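You operate a simulated robot arm through the tools that you are given. There is no shell and no other tool. Be economical: measure what you need, move in short steps, check, and stop when the job is done.

You are at the controls of a simulated robot arm. One attempt, no reset.

## Task
Put the red chock from the top of the zinc table on top of the square flange.

The check looks at the end state, three seconds after you hand in, the way a careful person would. Anything else that was tipped, shoved, dropped, spilled or broken makes it a failure.

## Robot
A 6-joint arm with a two-finger parallel gripper, fixed in place. Base frame: the origin is at the foot of the arm, x ahead of it, y to its left, z up; the work surface is at about z = 85. Lengths are in cm, angles in degrees, forces in N, time in s.
With the tool pointing down near the work surface it reaches from about 26 to 68 cm from the base axis. Its first joint turns from -66.0 to 66.0 degrees. Payload 2.9 kg.
Tool frame: the origin (TCP) lies between the finger pads and is the grasp point; the fingertips stand 3 cm ahead of it; z points along the fingers, y is the line along which they close. Largest opening 11 cm; finger width 2, thickness 1; the body of the gripper, 4.8 by 11.2 cm, starts 5.5 cm behind the TCP.
Orientation is told as [roll, pitch, yaw] about the base's x, y, z axes, in that order, counted from this pose: with the fingers straight down and closing along the base's y, the tool's x points along the base's -x, its y along +y and its z along -z.

## Interface
- The arm moves only by the tool arm_command. Its argument "commands" is a list of rows, each an object of numbers (a shift or turn left out is 0, a gripper value left out holds the last): "dx", "dy", "dz": the shift along the tool's x, y, z in cm; "twist": the turn about the tool's z in degrees; "claw": the opening, from 0 (shut) to 1 (fully open). In form: [{"dx": .., "dy": .., "dz": .., "twist": .., "claw": ..}, ...]. A call has 1 to 20 rows; each row shifts and turns the commanded pose from where the row before left it, along the tool's axes as they then stand. A row lasts 0.2 s, in which the tool goes at most 5 cm and 8.6 degrees; a call with a longer step from one row to the next is refused whole, and so is a gripper value outside its range. Where a pose cannot be reached the arm comes as near as it can. A force on the tool above 40 N (or 10 N above the force at the start of the call, whichever is more), or a blocked arm, ends the call early, and 0.2 s more pass. The fingers move at their own pace (about 10.8 cm/s each) and stop on an object; they squeeze with about 41 N. The grip force told is the motor's: it shows also when the fingers shut on nothing. Time passes only in rows, and 0.2 s behind the last, so rows that do not move let the fingers close. It gives the time, the measured TCP pose, the force on the tool (base axes), the opening and the grip force at its end, in the units of the frame above (readings bear some noise), and new pictures: "show" is both (left out), scene, wrist or none.
- Cameras (640 x 400 px; columns grow to the right, rows downward): "scene" is fixed at [6.96, 43.63, 137.04]; the picture's right is [-0.78, -0.62, 0.00], its down [-0.43, 0.55, -0.72] and it looks along [0.45, -0.56, -0.69] (base axes); focal length 256 px, centre (320, 200). "wrist" rides on the gripper at [-3.6, 0, -5.7] in the tool frame; the picture's right is [0.00, -1.00, 0.00], its down [0.97, 0.00, -0.24] and it looks along [0.24, 0.00, 0.97] (tool axes); focal length 218 px, centre (320, 200).
- probe_pixels(camera, pixels): there is no depth. For up to 12 entries [column, row, z] of the newest picture of that camera ("zoom" is the newest enlarged one), the place [x, y] in the base frame at which the ray of that pixel passes the height z, good to about 0.2 cm. The clock stands still meanwhile.
- enlarge(camera, box): a new picture of the part [left, top, right, bottom] of that camera's present view, enlarged. The clock stands still meanwhile.
- close_job(): hands the job in; it is judged then, once.

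Work in short steps. Measure before you move; look again where a grasp or a placing could have gone wrong, and mend it. You have 60 turns and 150 pictures in all, those below and enlarged ones among them. Open the gripper and draw the arm clear of the work before you hand the job in, unless the task says otherwise; then end with one line.

The tools are called after ">>>" as a command line: name --argument value ..., lists and objects as JSON in quotes. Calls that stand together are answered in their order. arm_command: Moves the arm, as the interface text tells. Its arguments: {"type":"object","properties":{"commands":{"type":"array","items":{"type":"object","properties":{"dx":{"type":"number"},"dy":{"type":"number"},"dz":{"type":"number"},"twist":{"type":"number"},"claw":{"type":"number"}}}},"show":{"type":"string","enum":["both","scene","wrist","none"]}},"required":["commands"]} The other tools are called the same way: probe_pixels (camera, pixels) gives the place at which the rays of pixels pass given heights; enlarge (camera, box) takes an enlarged picture of a part of a camera's view; close_job () hands the job in.

At the start:

```text
time: 0.0
ee_pos: [37.74, -7.17, 112.66]
tcp_rot: [0.1, 0.0, -0.1]
contact_force: [0.4, -0.1, 0.9]
opening: 10.98
finger_force: 0.0
```

scene: 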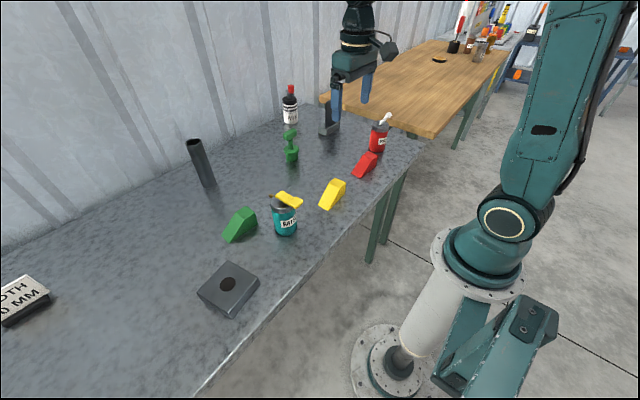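
wrist: 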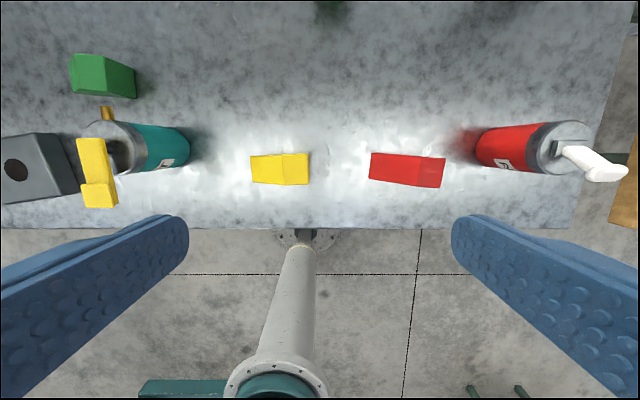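

The red chock shows at scene (365,165) and wrist (407,170); the square flange at scene (228,289). I enlarge both to measure them.

>>> enlarge --camera "wrist" --box '[340, 120, 500, 220]'

>>> enlarge --camera "scene" --box '[320, 100, 432, 190]'

>>> enlarge --camera "scene" --box '[180, 180, 340, 330]'

>>> probe_pixels --camera "scene" --pixels '[[226, 261, 89], [259, 280, 89], [232, 318, 85], [197, 293, 89], [228, 284, 89], [228, 284, 85], [259, 282, 85], [352, 172, 85], [371, 178, 85], [378, 156, 89], [361, 152, 89]]'

>>> probe_pixels --camera "wrist" --pixels '[[371, 152, 85], [369, 179, 85], [441, 187, 85], [446, 158, 85], [408, 156, 89], [404, 184, 89], [446, 158, 89], [441, 187, 89]]'

```text
4.00 times, centred on (420, 170) of wrist
```

zoom: 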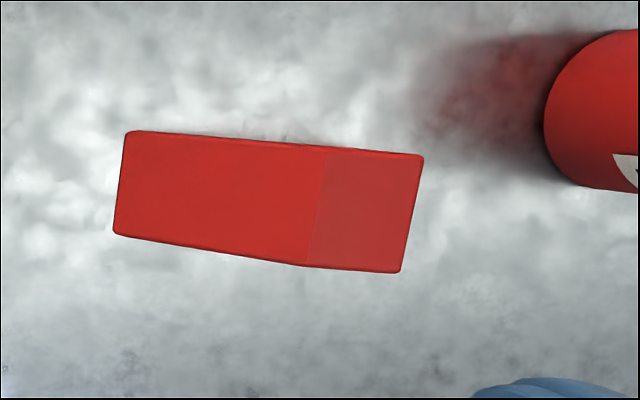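

```text
4.44 times, centred on (376, 145) of scene
```

zoom: 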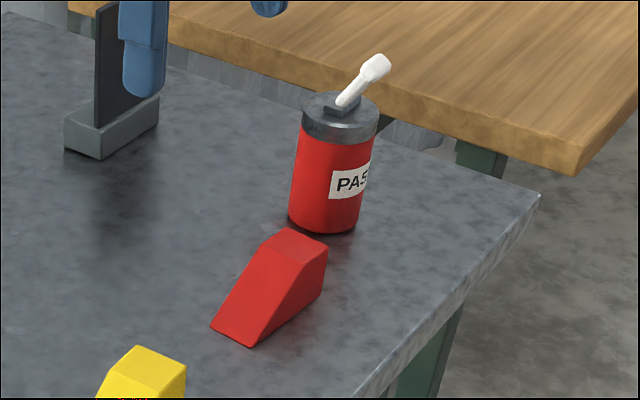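

```text
2.67 times, centred on (260, 255) of scene
```

zoom: 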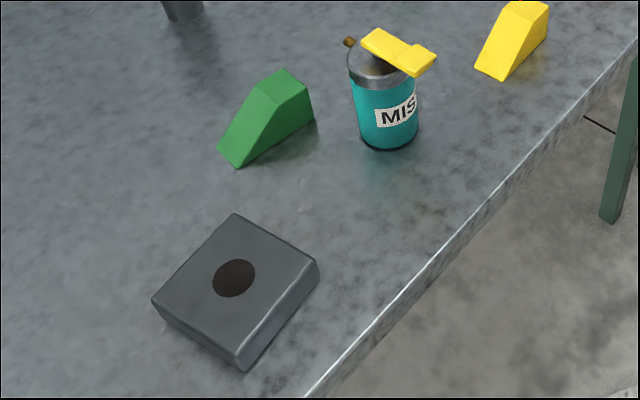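

```text
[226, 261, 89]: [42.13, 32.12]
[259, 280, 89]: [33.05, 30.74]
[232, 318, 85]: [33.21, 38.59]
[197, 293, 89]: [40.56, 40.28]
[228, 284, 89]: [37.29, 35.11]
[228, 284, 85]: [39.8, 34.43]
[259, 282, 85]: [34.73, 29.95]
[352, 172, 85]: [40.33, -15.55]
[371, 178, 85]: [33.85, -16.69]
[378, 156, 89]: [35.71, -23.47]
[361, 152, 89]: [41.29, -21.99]
```

```text
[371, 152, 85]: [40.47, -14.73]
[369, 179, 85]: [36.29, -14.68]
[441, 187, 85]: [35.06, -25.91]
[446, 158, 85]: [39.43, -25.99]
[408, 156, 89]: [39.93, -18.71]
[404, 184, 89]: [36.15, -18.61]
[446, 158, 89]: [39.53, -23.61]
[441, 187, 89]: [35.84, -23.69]
```

The chock runs roughly along y (low edge y≈-14.7, high end toward -23, about 4 wide in x, 38 centre). I move over it and twist about -85 so that the fingers close across its width with the camera side away from the red can.

>>> arm_command --commands '[{"dy": -4}, {"dy": -4}, {"dy": -3.0}, {"twist": -8.5}, {"twist": -8.5}, {"twist": -8.5}, {"twist": -8.5}, {"twist": -8.5}, {"twist": -8.5}, {"twist": -8.5}, {"twist": -8.5}, {"twist": -8.5}, {"twist": -8.5}, {}, {}]'

```text
time: 3.2
ee_pos: [37.67, -18.12, 112.62]
tcp_rot: [-0.1, -0.1, 85.1]
contact_force: [0.1, -0.1, 1.1]
opening: 11.0
finger_force: 0.1
```

scene: 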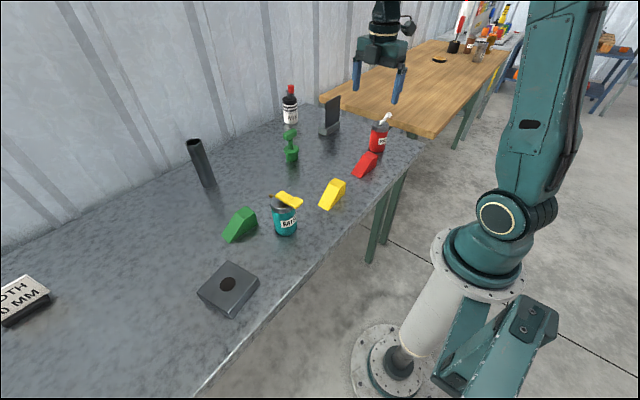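
wrist: 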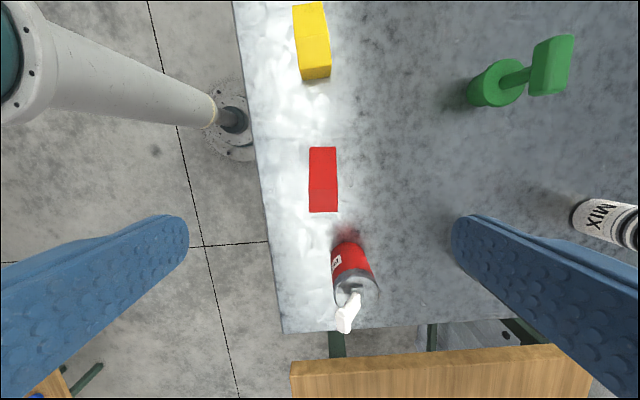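

The chock at wrist (323,180) now lies along the image columns, so the twist suits. I enlarge and measure its edges and the can.

>>> enlarge --camera "wrist" --box '[240, 130, 432, 250]'

>>> probe_pixels --camera "wrist" --pixels '[[310, 148, 85], [336, 148, 85], [309, 187, 89], [338, 187, 89], [309, 212, 89], [338, 211, 89], [309, 212, 90], [338, 211, 85], [331, 248, 85], [373, 277, 95], [340, 243, 85], [357, 283, 95]]'

>>> probe_pixels --camera "scene" --pixels '[[367, 153, 88], [367, 153, 89], [367, 153, 90], [377, 156, 88], [377, 156, 90], [376, 165, 85], [357, 177, 85], [363, 177, 85], [380, 122, 95], [380, 122, 97], [379, 153, 85]]'

```text
3.33 times, centred on (336, 190) of wrist
```

zoom: 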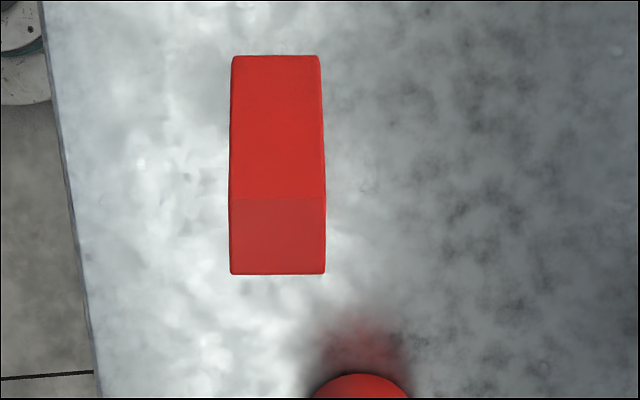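

```text
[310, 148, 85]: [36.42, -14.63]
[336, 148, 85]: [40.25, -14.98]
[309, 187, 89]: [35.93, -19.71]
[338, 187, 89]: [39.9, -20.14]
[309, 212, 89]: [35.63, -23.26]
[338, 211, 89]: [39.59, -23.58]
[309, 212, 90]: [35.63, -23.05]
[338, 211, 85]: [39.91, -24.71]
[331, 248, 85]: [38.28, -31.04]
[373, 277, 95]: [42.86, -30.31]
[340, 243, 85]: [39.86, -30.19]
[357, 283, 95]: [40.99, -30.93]
```

```text
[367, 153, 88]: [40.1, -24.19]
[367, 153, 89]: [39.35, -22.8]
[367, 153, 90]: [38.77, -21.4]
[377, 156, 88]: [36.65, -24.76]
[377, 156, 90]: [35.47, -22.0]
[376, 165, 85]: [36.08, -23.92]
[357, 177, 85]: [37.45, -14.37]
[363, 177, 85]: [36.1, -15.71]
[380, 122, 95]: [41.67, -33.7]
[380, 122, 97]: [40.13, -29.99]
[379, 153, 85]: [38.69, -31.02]
```

Chock: x≈35.9–39.8 at y=-20, length y -14.8…-23.3, top about z 89; can front at y≈-28. I centre over y≈-20 and descend most of the way.

>>> arm_command --commands '[{"dx": 1.96, "dy": -0.35}, {"dz": 4}, {"dz": 4}, {"dz": 4}, {"dz": 4}, {"dz": 2}, {}]'

```text
time: 4.8
ee_pos: [37.8, -20.06, 94.47]
tcp_rot: [0.0, 0.0, 85.0]
contact_force: [-0.2, 0.1, -0.3]
opening: 10.99
finger_force: 0.0
```

scene: 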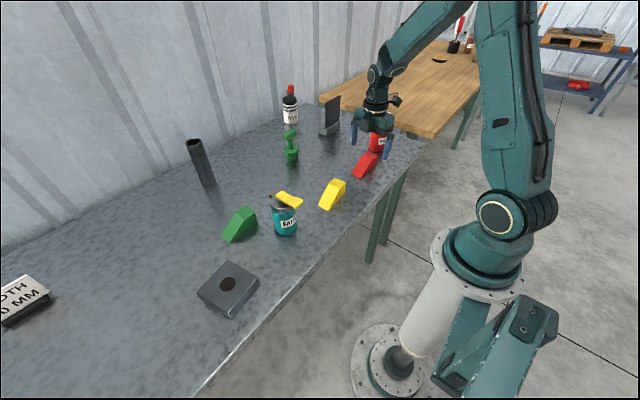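
wrist: 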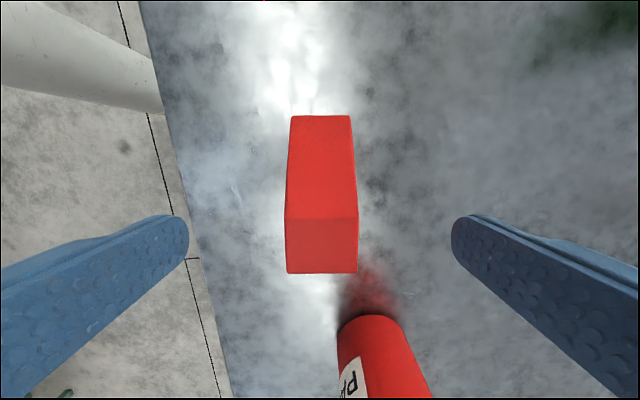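

The chock is centred between the fingers (cols 285–358), can clear. I go down the last 6 cm and close.

>>> arm_command --commands '[{"dz": 3}, {"dz": 2}, {"dz": 1}, {}]'

>>> arm_command --commands '[{"claw": 0}, {"claw": 0}, {"claw": 0}, {"claw": 0}]'

```text
time: 5.8
ee_pos: [37.79, -20.08, 88.84]
tcp_rot: [0.0, 0.0, 84.9]
contact_force: [0.7, -0.4, 0.2]
opening: 10.99
finger_force: 0.0
```

scene: 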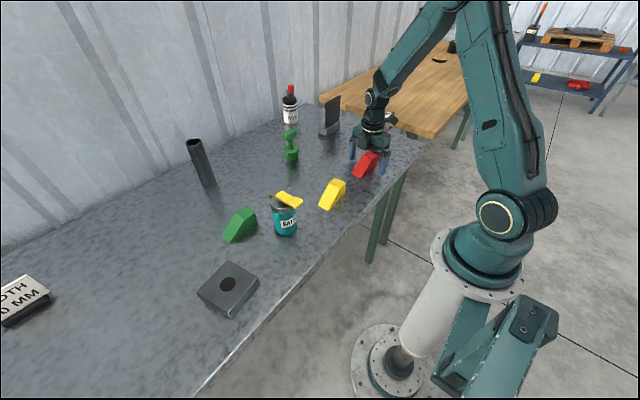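
wrist: 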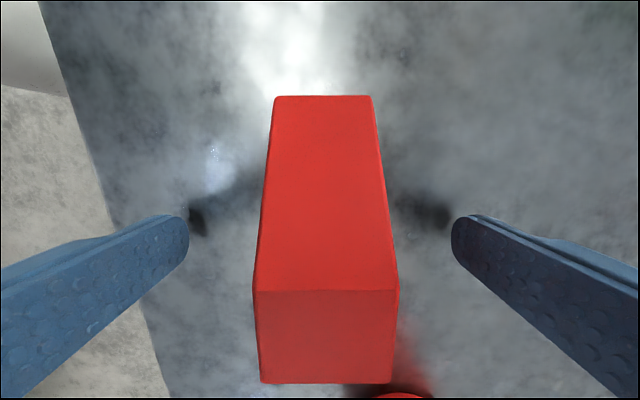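

```text
time: 6.8
ee_pos: [37.73, -20.02, 88.73]
tcp_rot: [0.0, 0.1, 85.0]
contact_force: [0.9, 0.8, 0.1]
opening: 3.95
finger_force: 40.9
```

scene: 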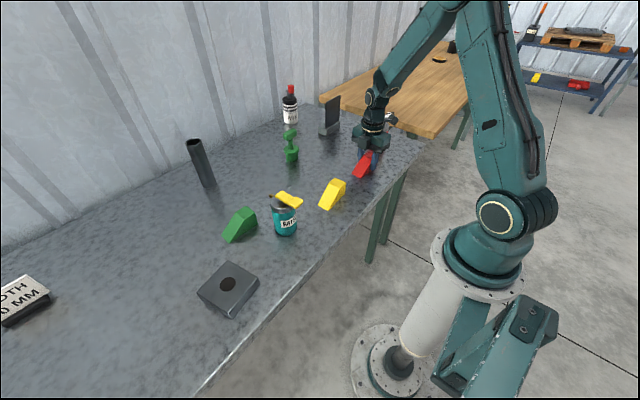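
wrist: 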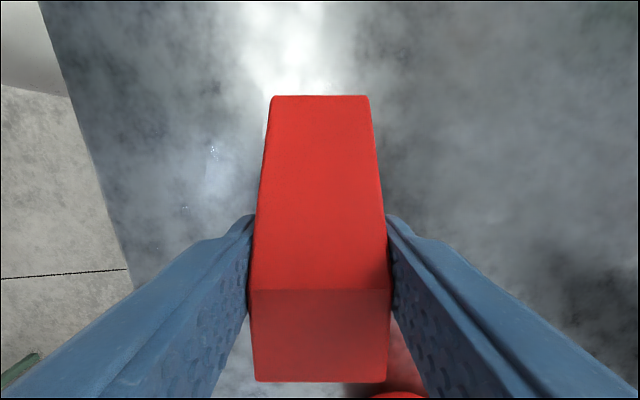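

Gripped at 3.95 cm opening with 41 N. I lift straight up to about z 112.

>>> arm_command --commands '[{"dz": -2}, {"dz": -4}, {"dz": -4}, {"dz": -4}, {"dz": -4}, {"dz": -5}, {}]'

```text
time: 8.4
ee_pos: [37.66, -20.15, 111.64]
tcp_rot: [0.0, 0.0, 84.9]
contact_force: [-0.3, -0.6, -3.1]
opening: 3.96
finger_force: 41.5
```

scene: 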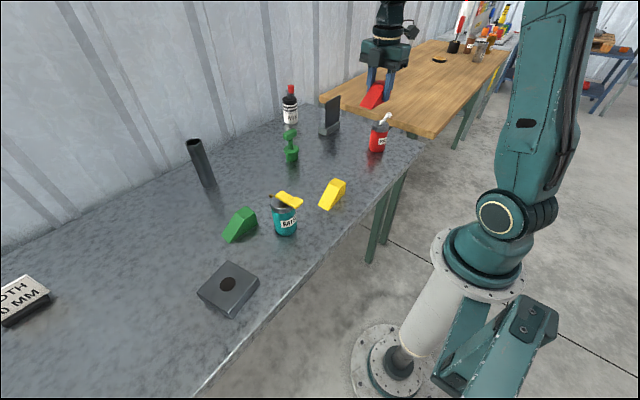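
wrist: 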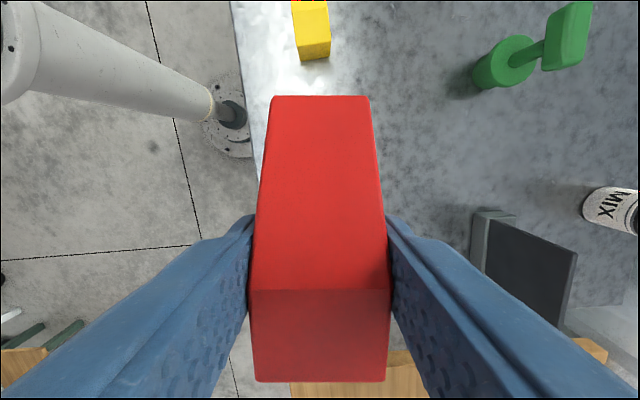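

The chock is held steadily and clear. I carry it along +y, stopping short of the flange so that the wrist camera sees it.

>>> arm_command --commands '[{"dx": -3.98, "dy": 0.35}, {"dx": -3.98, "dy": 0.35}, {"dx": -3.98, "dy": 0.35}, {"dx": -3.98, "dy": 0.35}, {"dx": -3.98, "dy": 0.35}, {"dx": -3.98, "dy": 0.35}, {"dx": -3.98, "dy": 0.35}, {"dx": -3.98, "dy": 0.35}, {"dx": -3.98, "dy": 0.35}, {"dx": -3.98, "dy": 0.35}, {"dx": -3.98, "dy": 0.35}, {}, {}]'

```text
time: 11.2
ee_pos: [37.78, 23.99, 111.61]
tcp_rot: [0.0, 0.0, 85.0]
contact_force: [-0.8, 0.0, -1.7]
opening: 3.97
finger_force: 40.9
```

scene: 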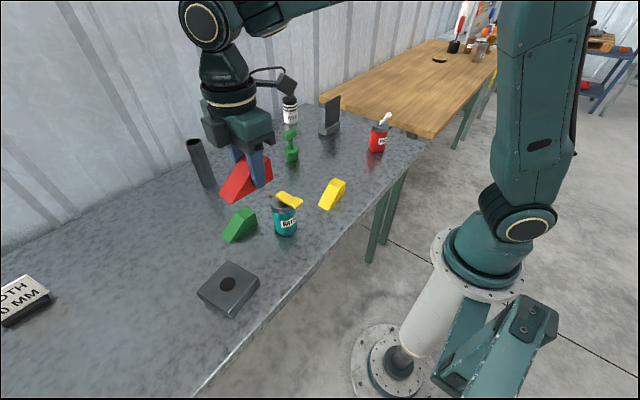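
wrist: 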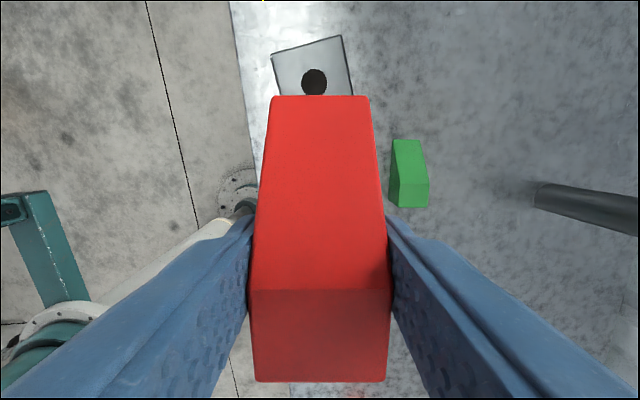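

The flange is at the top of the wrist view, hole at (314,82); I triangulate its height against the scene view.

>>> enlarge --camera "wrist" --box '[250, 20, 378, 100]'

>>> probe_pixels --camera "wrist" --pixels '[[314, 82, 87], [314, 82, 88], [314, 82, 89], [341, 35, 87], [341, 35, 88], [341, 35, 89], [272, 54, 87], [272, 54, 88], [272, 54, 89], [352, 94, 88]]'

>>> probe_pixels --camera "scene" --pixels '[[227.5, 284, 87], [227.5, 284, 88], [227.5, 284, 89], [197, 293, 87], [197, 293, 88], [197, 293, 89], [231, 309, 87], [231, 309, 88], [231, 309, 89], [228, 261, 87], [228, 261, 88]]'

```text
5.00 times, centred on (314, 60) of wrist
```

zoom: 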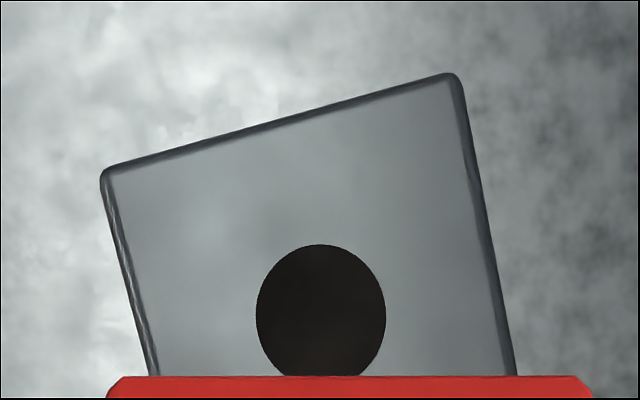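

```text
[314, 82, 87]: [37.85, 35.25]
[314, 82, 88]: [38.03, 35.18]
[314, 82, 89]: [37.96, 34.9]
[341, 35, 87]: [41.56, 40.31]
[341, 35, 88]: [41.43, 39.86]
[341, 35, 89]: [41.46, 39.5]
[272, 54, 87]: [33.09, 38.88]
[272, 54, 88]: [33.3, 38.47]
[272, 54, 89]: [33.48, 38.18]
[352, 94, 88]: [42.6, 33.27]
```

```text
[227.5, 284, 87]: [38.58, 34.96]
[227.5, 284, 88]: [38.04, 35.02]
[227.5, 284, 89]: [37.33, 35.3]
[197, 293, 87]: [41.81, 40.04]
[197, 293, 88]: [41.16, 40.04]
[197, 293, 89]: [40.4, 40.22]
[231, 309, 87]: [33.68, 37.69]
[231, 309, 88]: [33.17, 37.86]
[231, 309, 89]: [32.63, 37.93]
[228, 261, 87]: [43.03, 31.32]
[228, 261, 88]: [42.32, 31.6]
```

Both cameras agree at z≈88: flange centre ≈(37.95,35.0), sides turned about 12°. I move the TCP to (38.16,34.0), which centres the chock's footprint, twist -17.3 to align and go down part way.

>>> arm_command --commands '[{"dx": -3.34, "dy": 0.163}, {"dx": -3.34, "dy": 0.163}, {"dx": -3.34, "dy": 0.164}, {"twist": -5.8}, {"twist": -5.8}, {"twist": -5.7}, {"dz": 4}, {"dz": 4}, {"dz": 4}, {"dz": 3}, {}, {}]'

```text
time: 13.8
ee_pos: [38.26, 33.85, 96.57]
tcp_rot: [0.0, 0.0, 102.3]
contact_force: [0.3, -0.9, -0.8]
opening: 3.95
finger_force: 41.0
```

scene: 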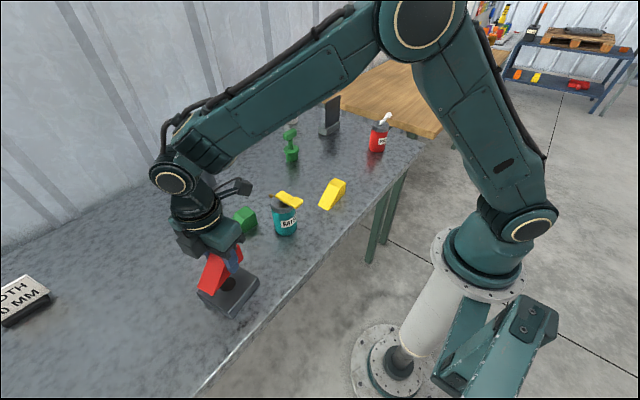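
wrist: 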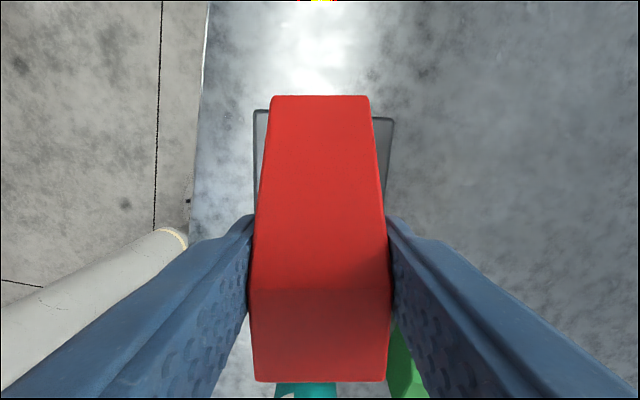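

The flange edges peek out either side at (253,110) and (394,118); I measure them at z 88 to check centring.

>>> probe_pixels --camera "wrist" --pixels '[[254, 110, 88], [394, 118, 88], [253, 180, 88], [388, 195, 88], [272, 97, 93], [369, 97, 93]]'

>>> enlarge --camera "scene" --box '[150, 200, 310, 330]'

```text
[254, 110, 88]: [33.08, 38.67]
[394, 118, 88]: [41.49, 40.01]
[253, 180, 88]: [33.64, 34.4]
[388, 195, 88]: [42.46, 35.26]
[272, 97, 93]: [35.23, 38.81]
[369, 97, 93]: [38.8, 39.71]
```

```text
3.08 times, centred on (230, 265) of scene
```

zoom: 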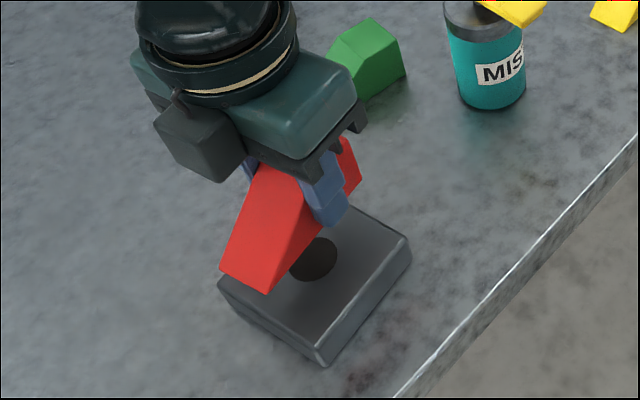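

The flange's far edge lies at about 9°, centre ≈(37.95,35.14). I twist back 3°, trim by -0.3 in x, and come down to just above contact.

>>> arm_command --commands '[{"twist": 3}, {"dx": -0.32, "dy": 0.09}, {"dz": 2}, {"dz": 1.5}, {"dz": 0.6}, {}, {}]'

>>> enlarge --camera "scene" --box '[170, 220, 290, 330]'

```text
time: 15.4
ee_pos: [38.16, 34.31, 92.58]
tcp_rot: [0.1, -0.1, 99.4]
contact_force: [0.5, 0.3, -1.0]
opening: 3.95
finger_force: 41.3
```

scene: 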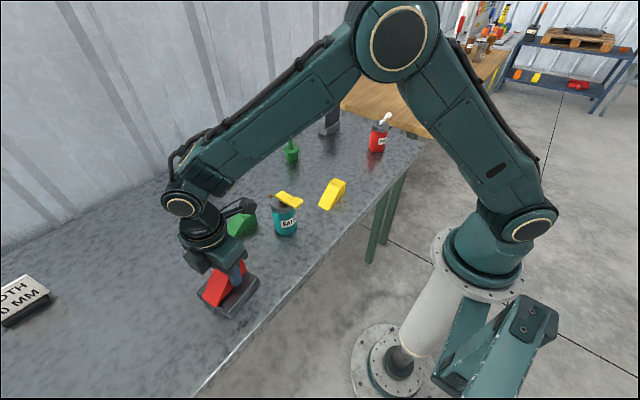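
wrist: 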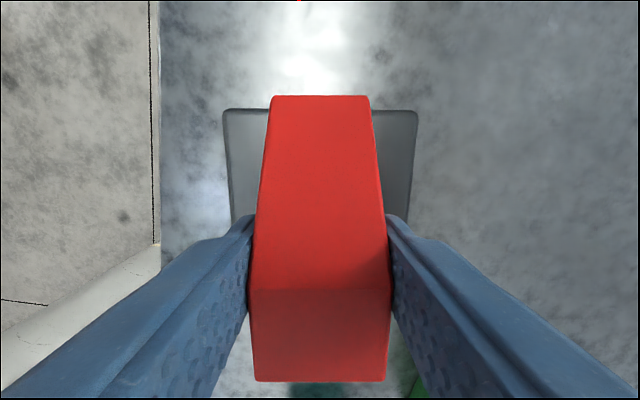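

```text
3.64 times, centred on (230, 275) of scene
```

zoom: 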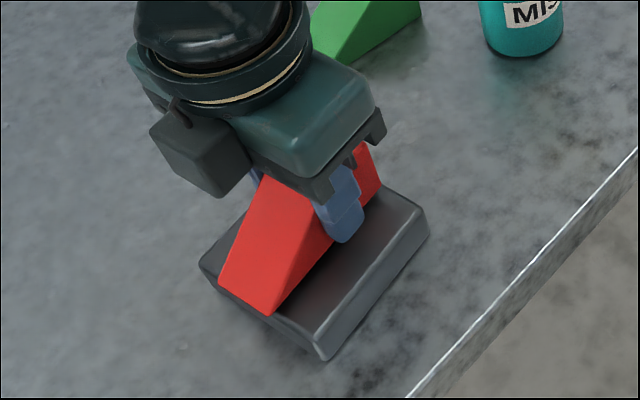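

Aligned and laterally centred; the low end (row 96) overhangs the flange edge (row 108) by about 0.5 cm, so I shift 0.3 toward tool +x and lower gently in small steps until contact.

>>> arm_command --commands '[{"dx": 0.3}, {"dz": 0.3}, {"dz": 0.2}, {"dz": 0.15}, {}, {}]' --show "none"

```text
time: 16.8
ee_pos: [38.16, 33.85, 91.78]
tcp_rot: [0.0, 0.0, 99.3]
contact_force: [-0.4, 0.2, -2.0]
opening: 3.95
finger_force: 41.2
```

Force still is only the load (-2 N); I lower in 0.1 steps.

>>> arm_command --commands '[{"dz": 0.1}, {}, {}]' --show "none"

>>> arm_command --commands '[{"dz": 0.1}, {}, {}]' --show "none"

>>> enlarge --camera "scene" --box '[190, 250, 270, 325]'

```text
time: 17.6
ee_pos: [38.24, 33.92, 91.86]
tcp_rot: [0.0, 0.1, 99.3]
contact_force: [-0.3, -0.5, -0.8]
opening: 3.94
finger_force: 41.3
```

```text
time: 18.4
ee_pos: [38.08, 33.88, 91.8]
tcp_rot: [-0.2, 0.0, 99.3]
contact_force: [-0.5, -0.9, 7.9]
opening: 3.91
finger_force: 41.4
```

```text
5.33 times, centred on (230, 288) of scene
```

zoom: 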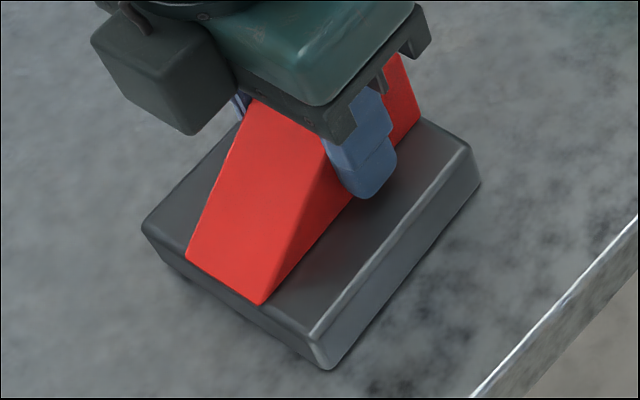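

Contact shows at +8 N and the chock sits flat on the flange top. I open to about 6.5 cm in steps.

>>> arm_command --commands '[{"claw": 0.4}, {"claw": 0.5}, {"claw": 0.6}, {"claw": 0.6}, {}]'

```text
time: 19.6
ee_pos: [38.04, 33.95, 91.62]
tcp_rot: [0.0, 0.0, 99.3]
contact_force: [-0.8, 0.2, 0.2]
opening: 6.6
finger_force: 0.0
```

scene: 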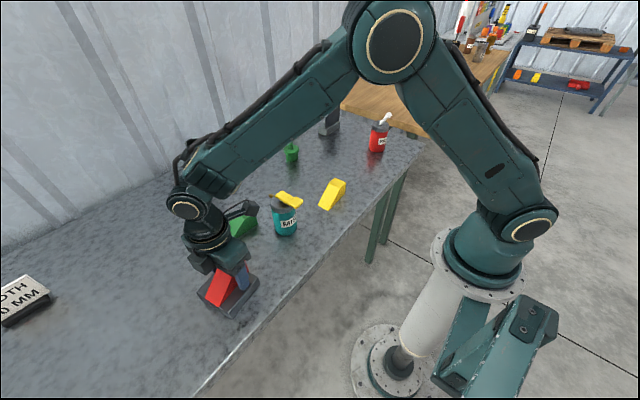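
wrist: 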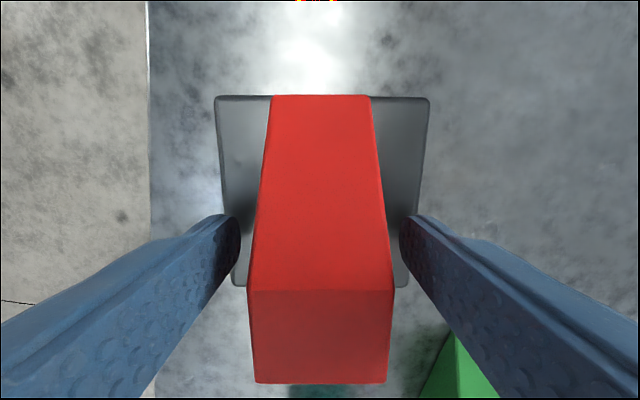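

Released; the chock lies flush along the flange. I rise straight up, clear of it.

>>> arm_command --commands '[{"dz": -2}, {"dz": -4}, {"dz": -5}, {"dz": -5}, {"dz": -5}, {}, {}, {}]'

>>> enlarge --camera "scene" --box '[170, 200, 310, 325]'

```text
time: 21.4
ee_pos: [37.89, 34.12, 112.99]
tcp_rot: [0.1, 0.0, 99.3]
contact_force: [-0.2, 0.4, 0.0]
opening: 6.6
finger_force: 0.1
```

scene: 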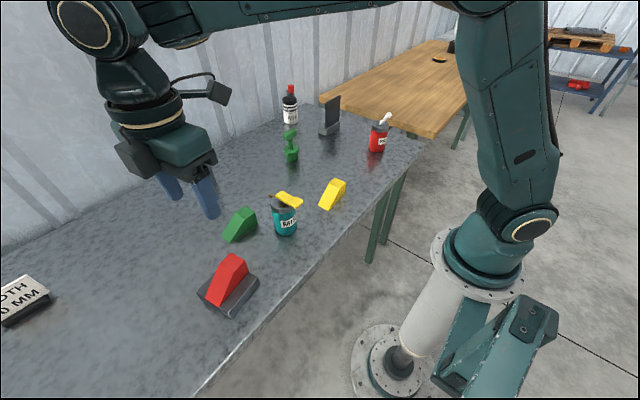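
wrist: 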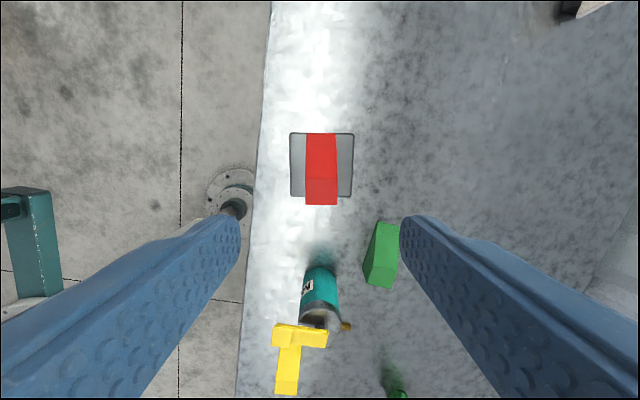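

```text
3.20 times, centred on (240, 262) of scene
```

zoom: 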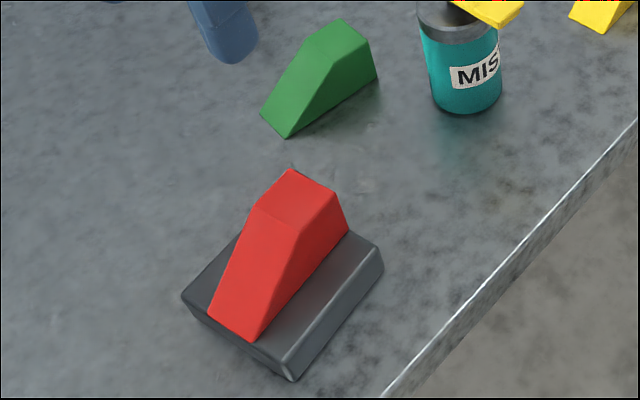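

The chock rests centred and flat on the flange, nothing else has moved, and the arm is clear. I hand in.

>>> close_job

```text
The job is handed in.
```

The red chock is sitting flat and centred on top of the square flange; the gripper is open and clear, nothing else looks disturbed, and the job is handed in.
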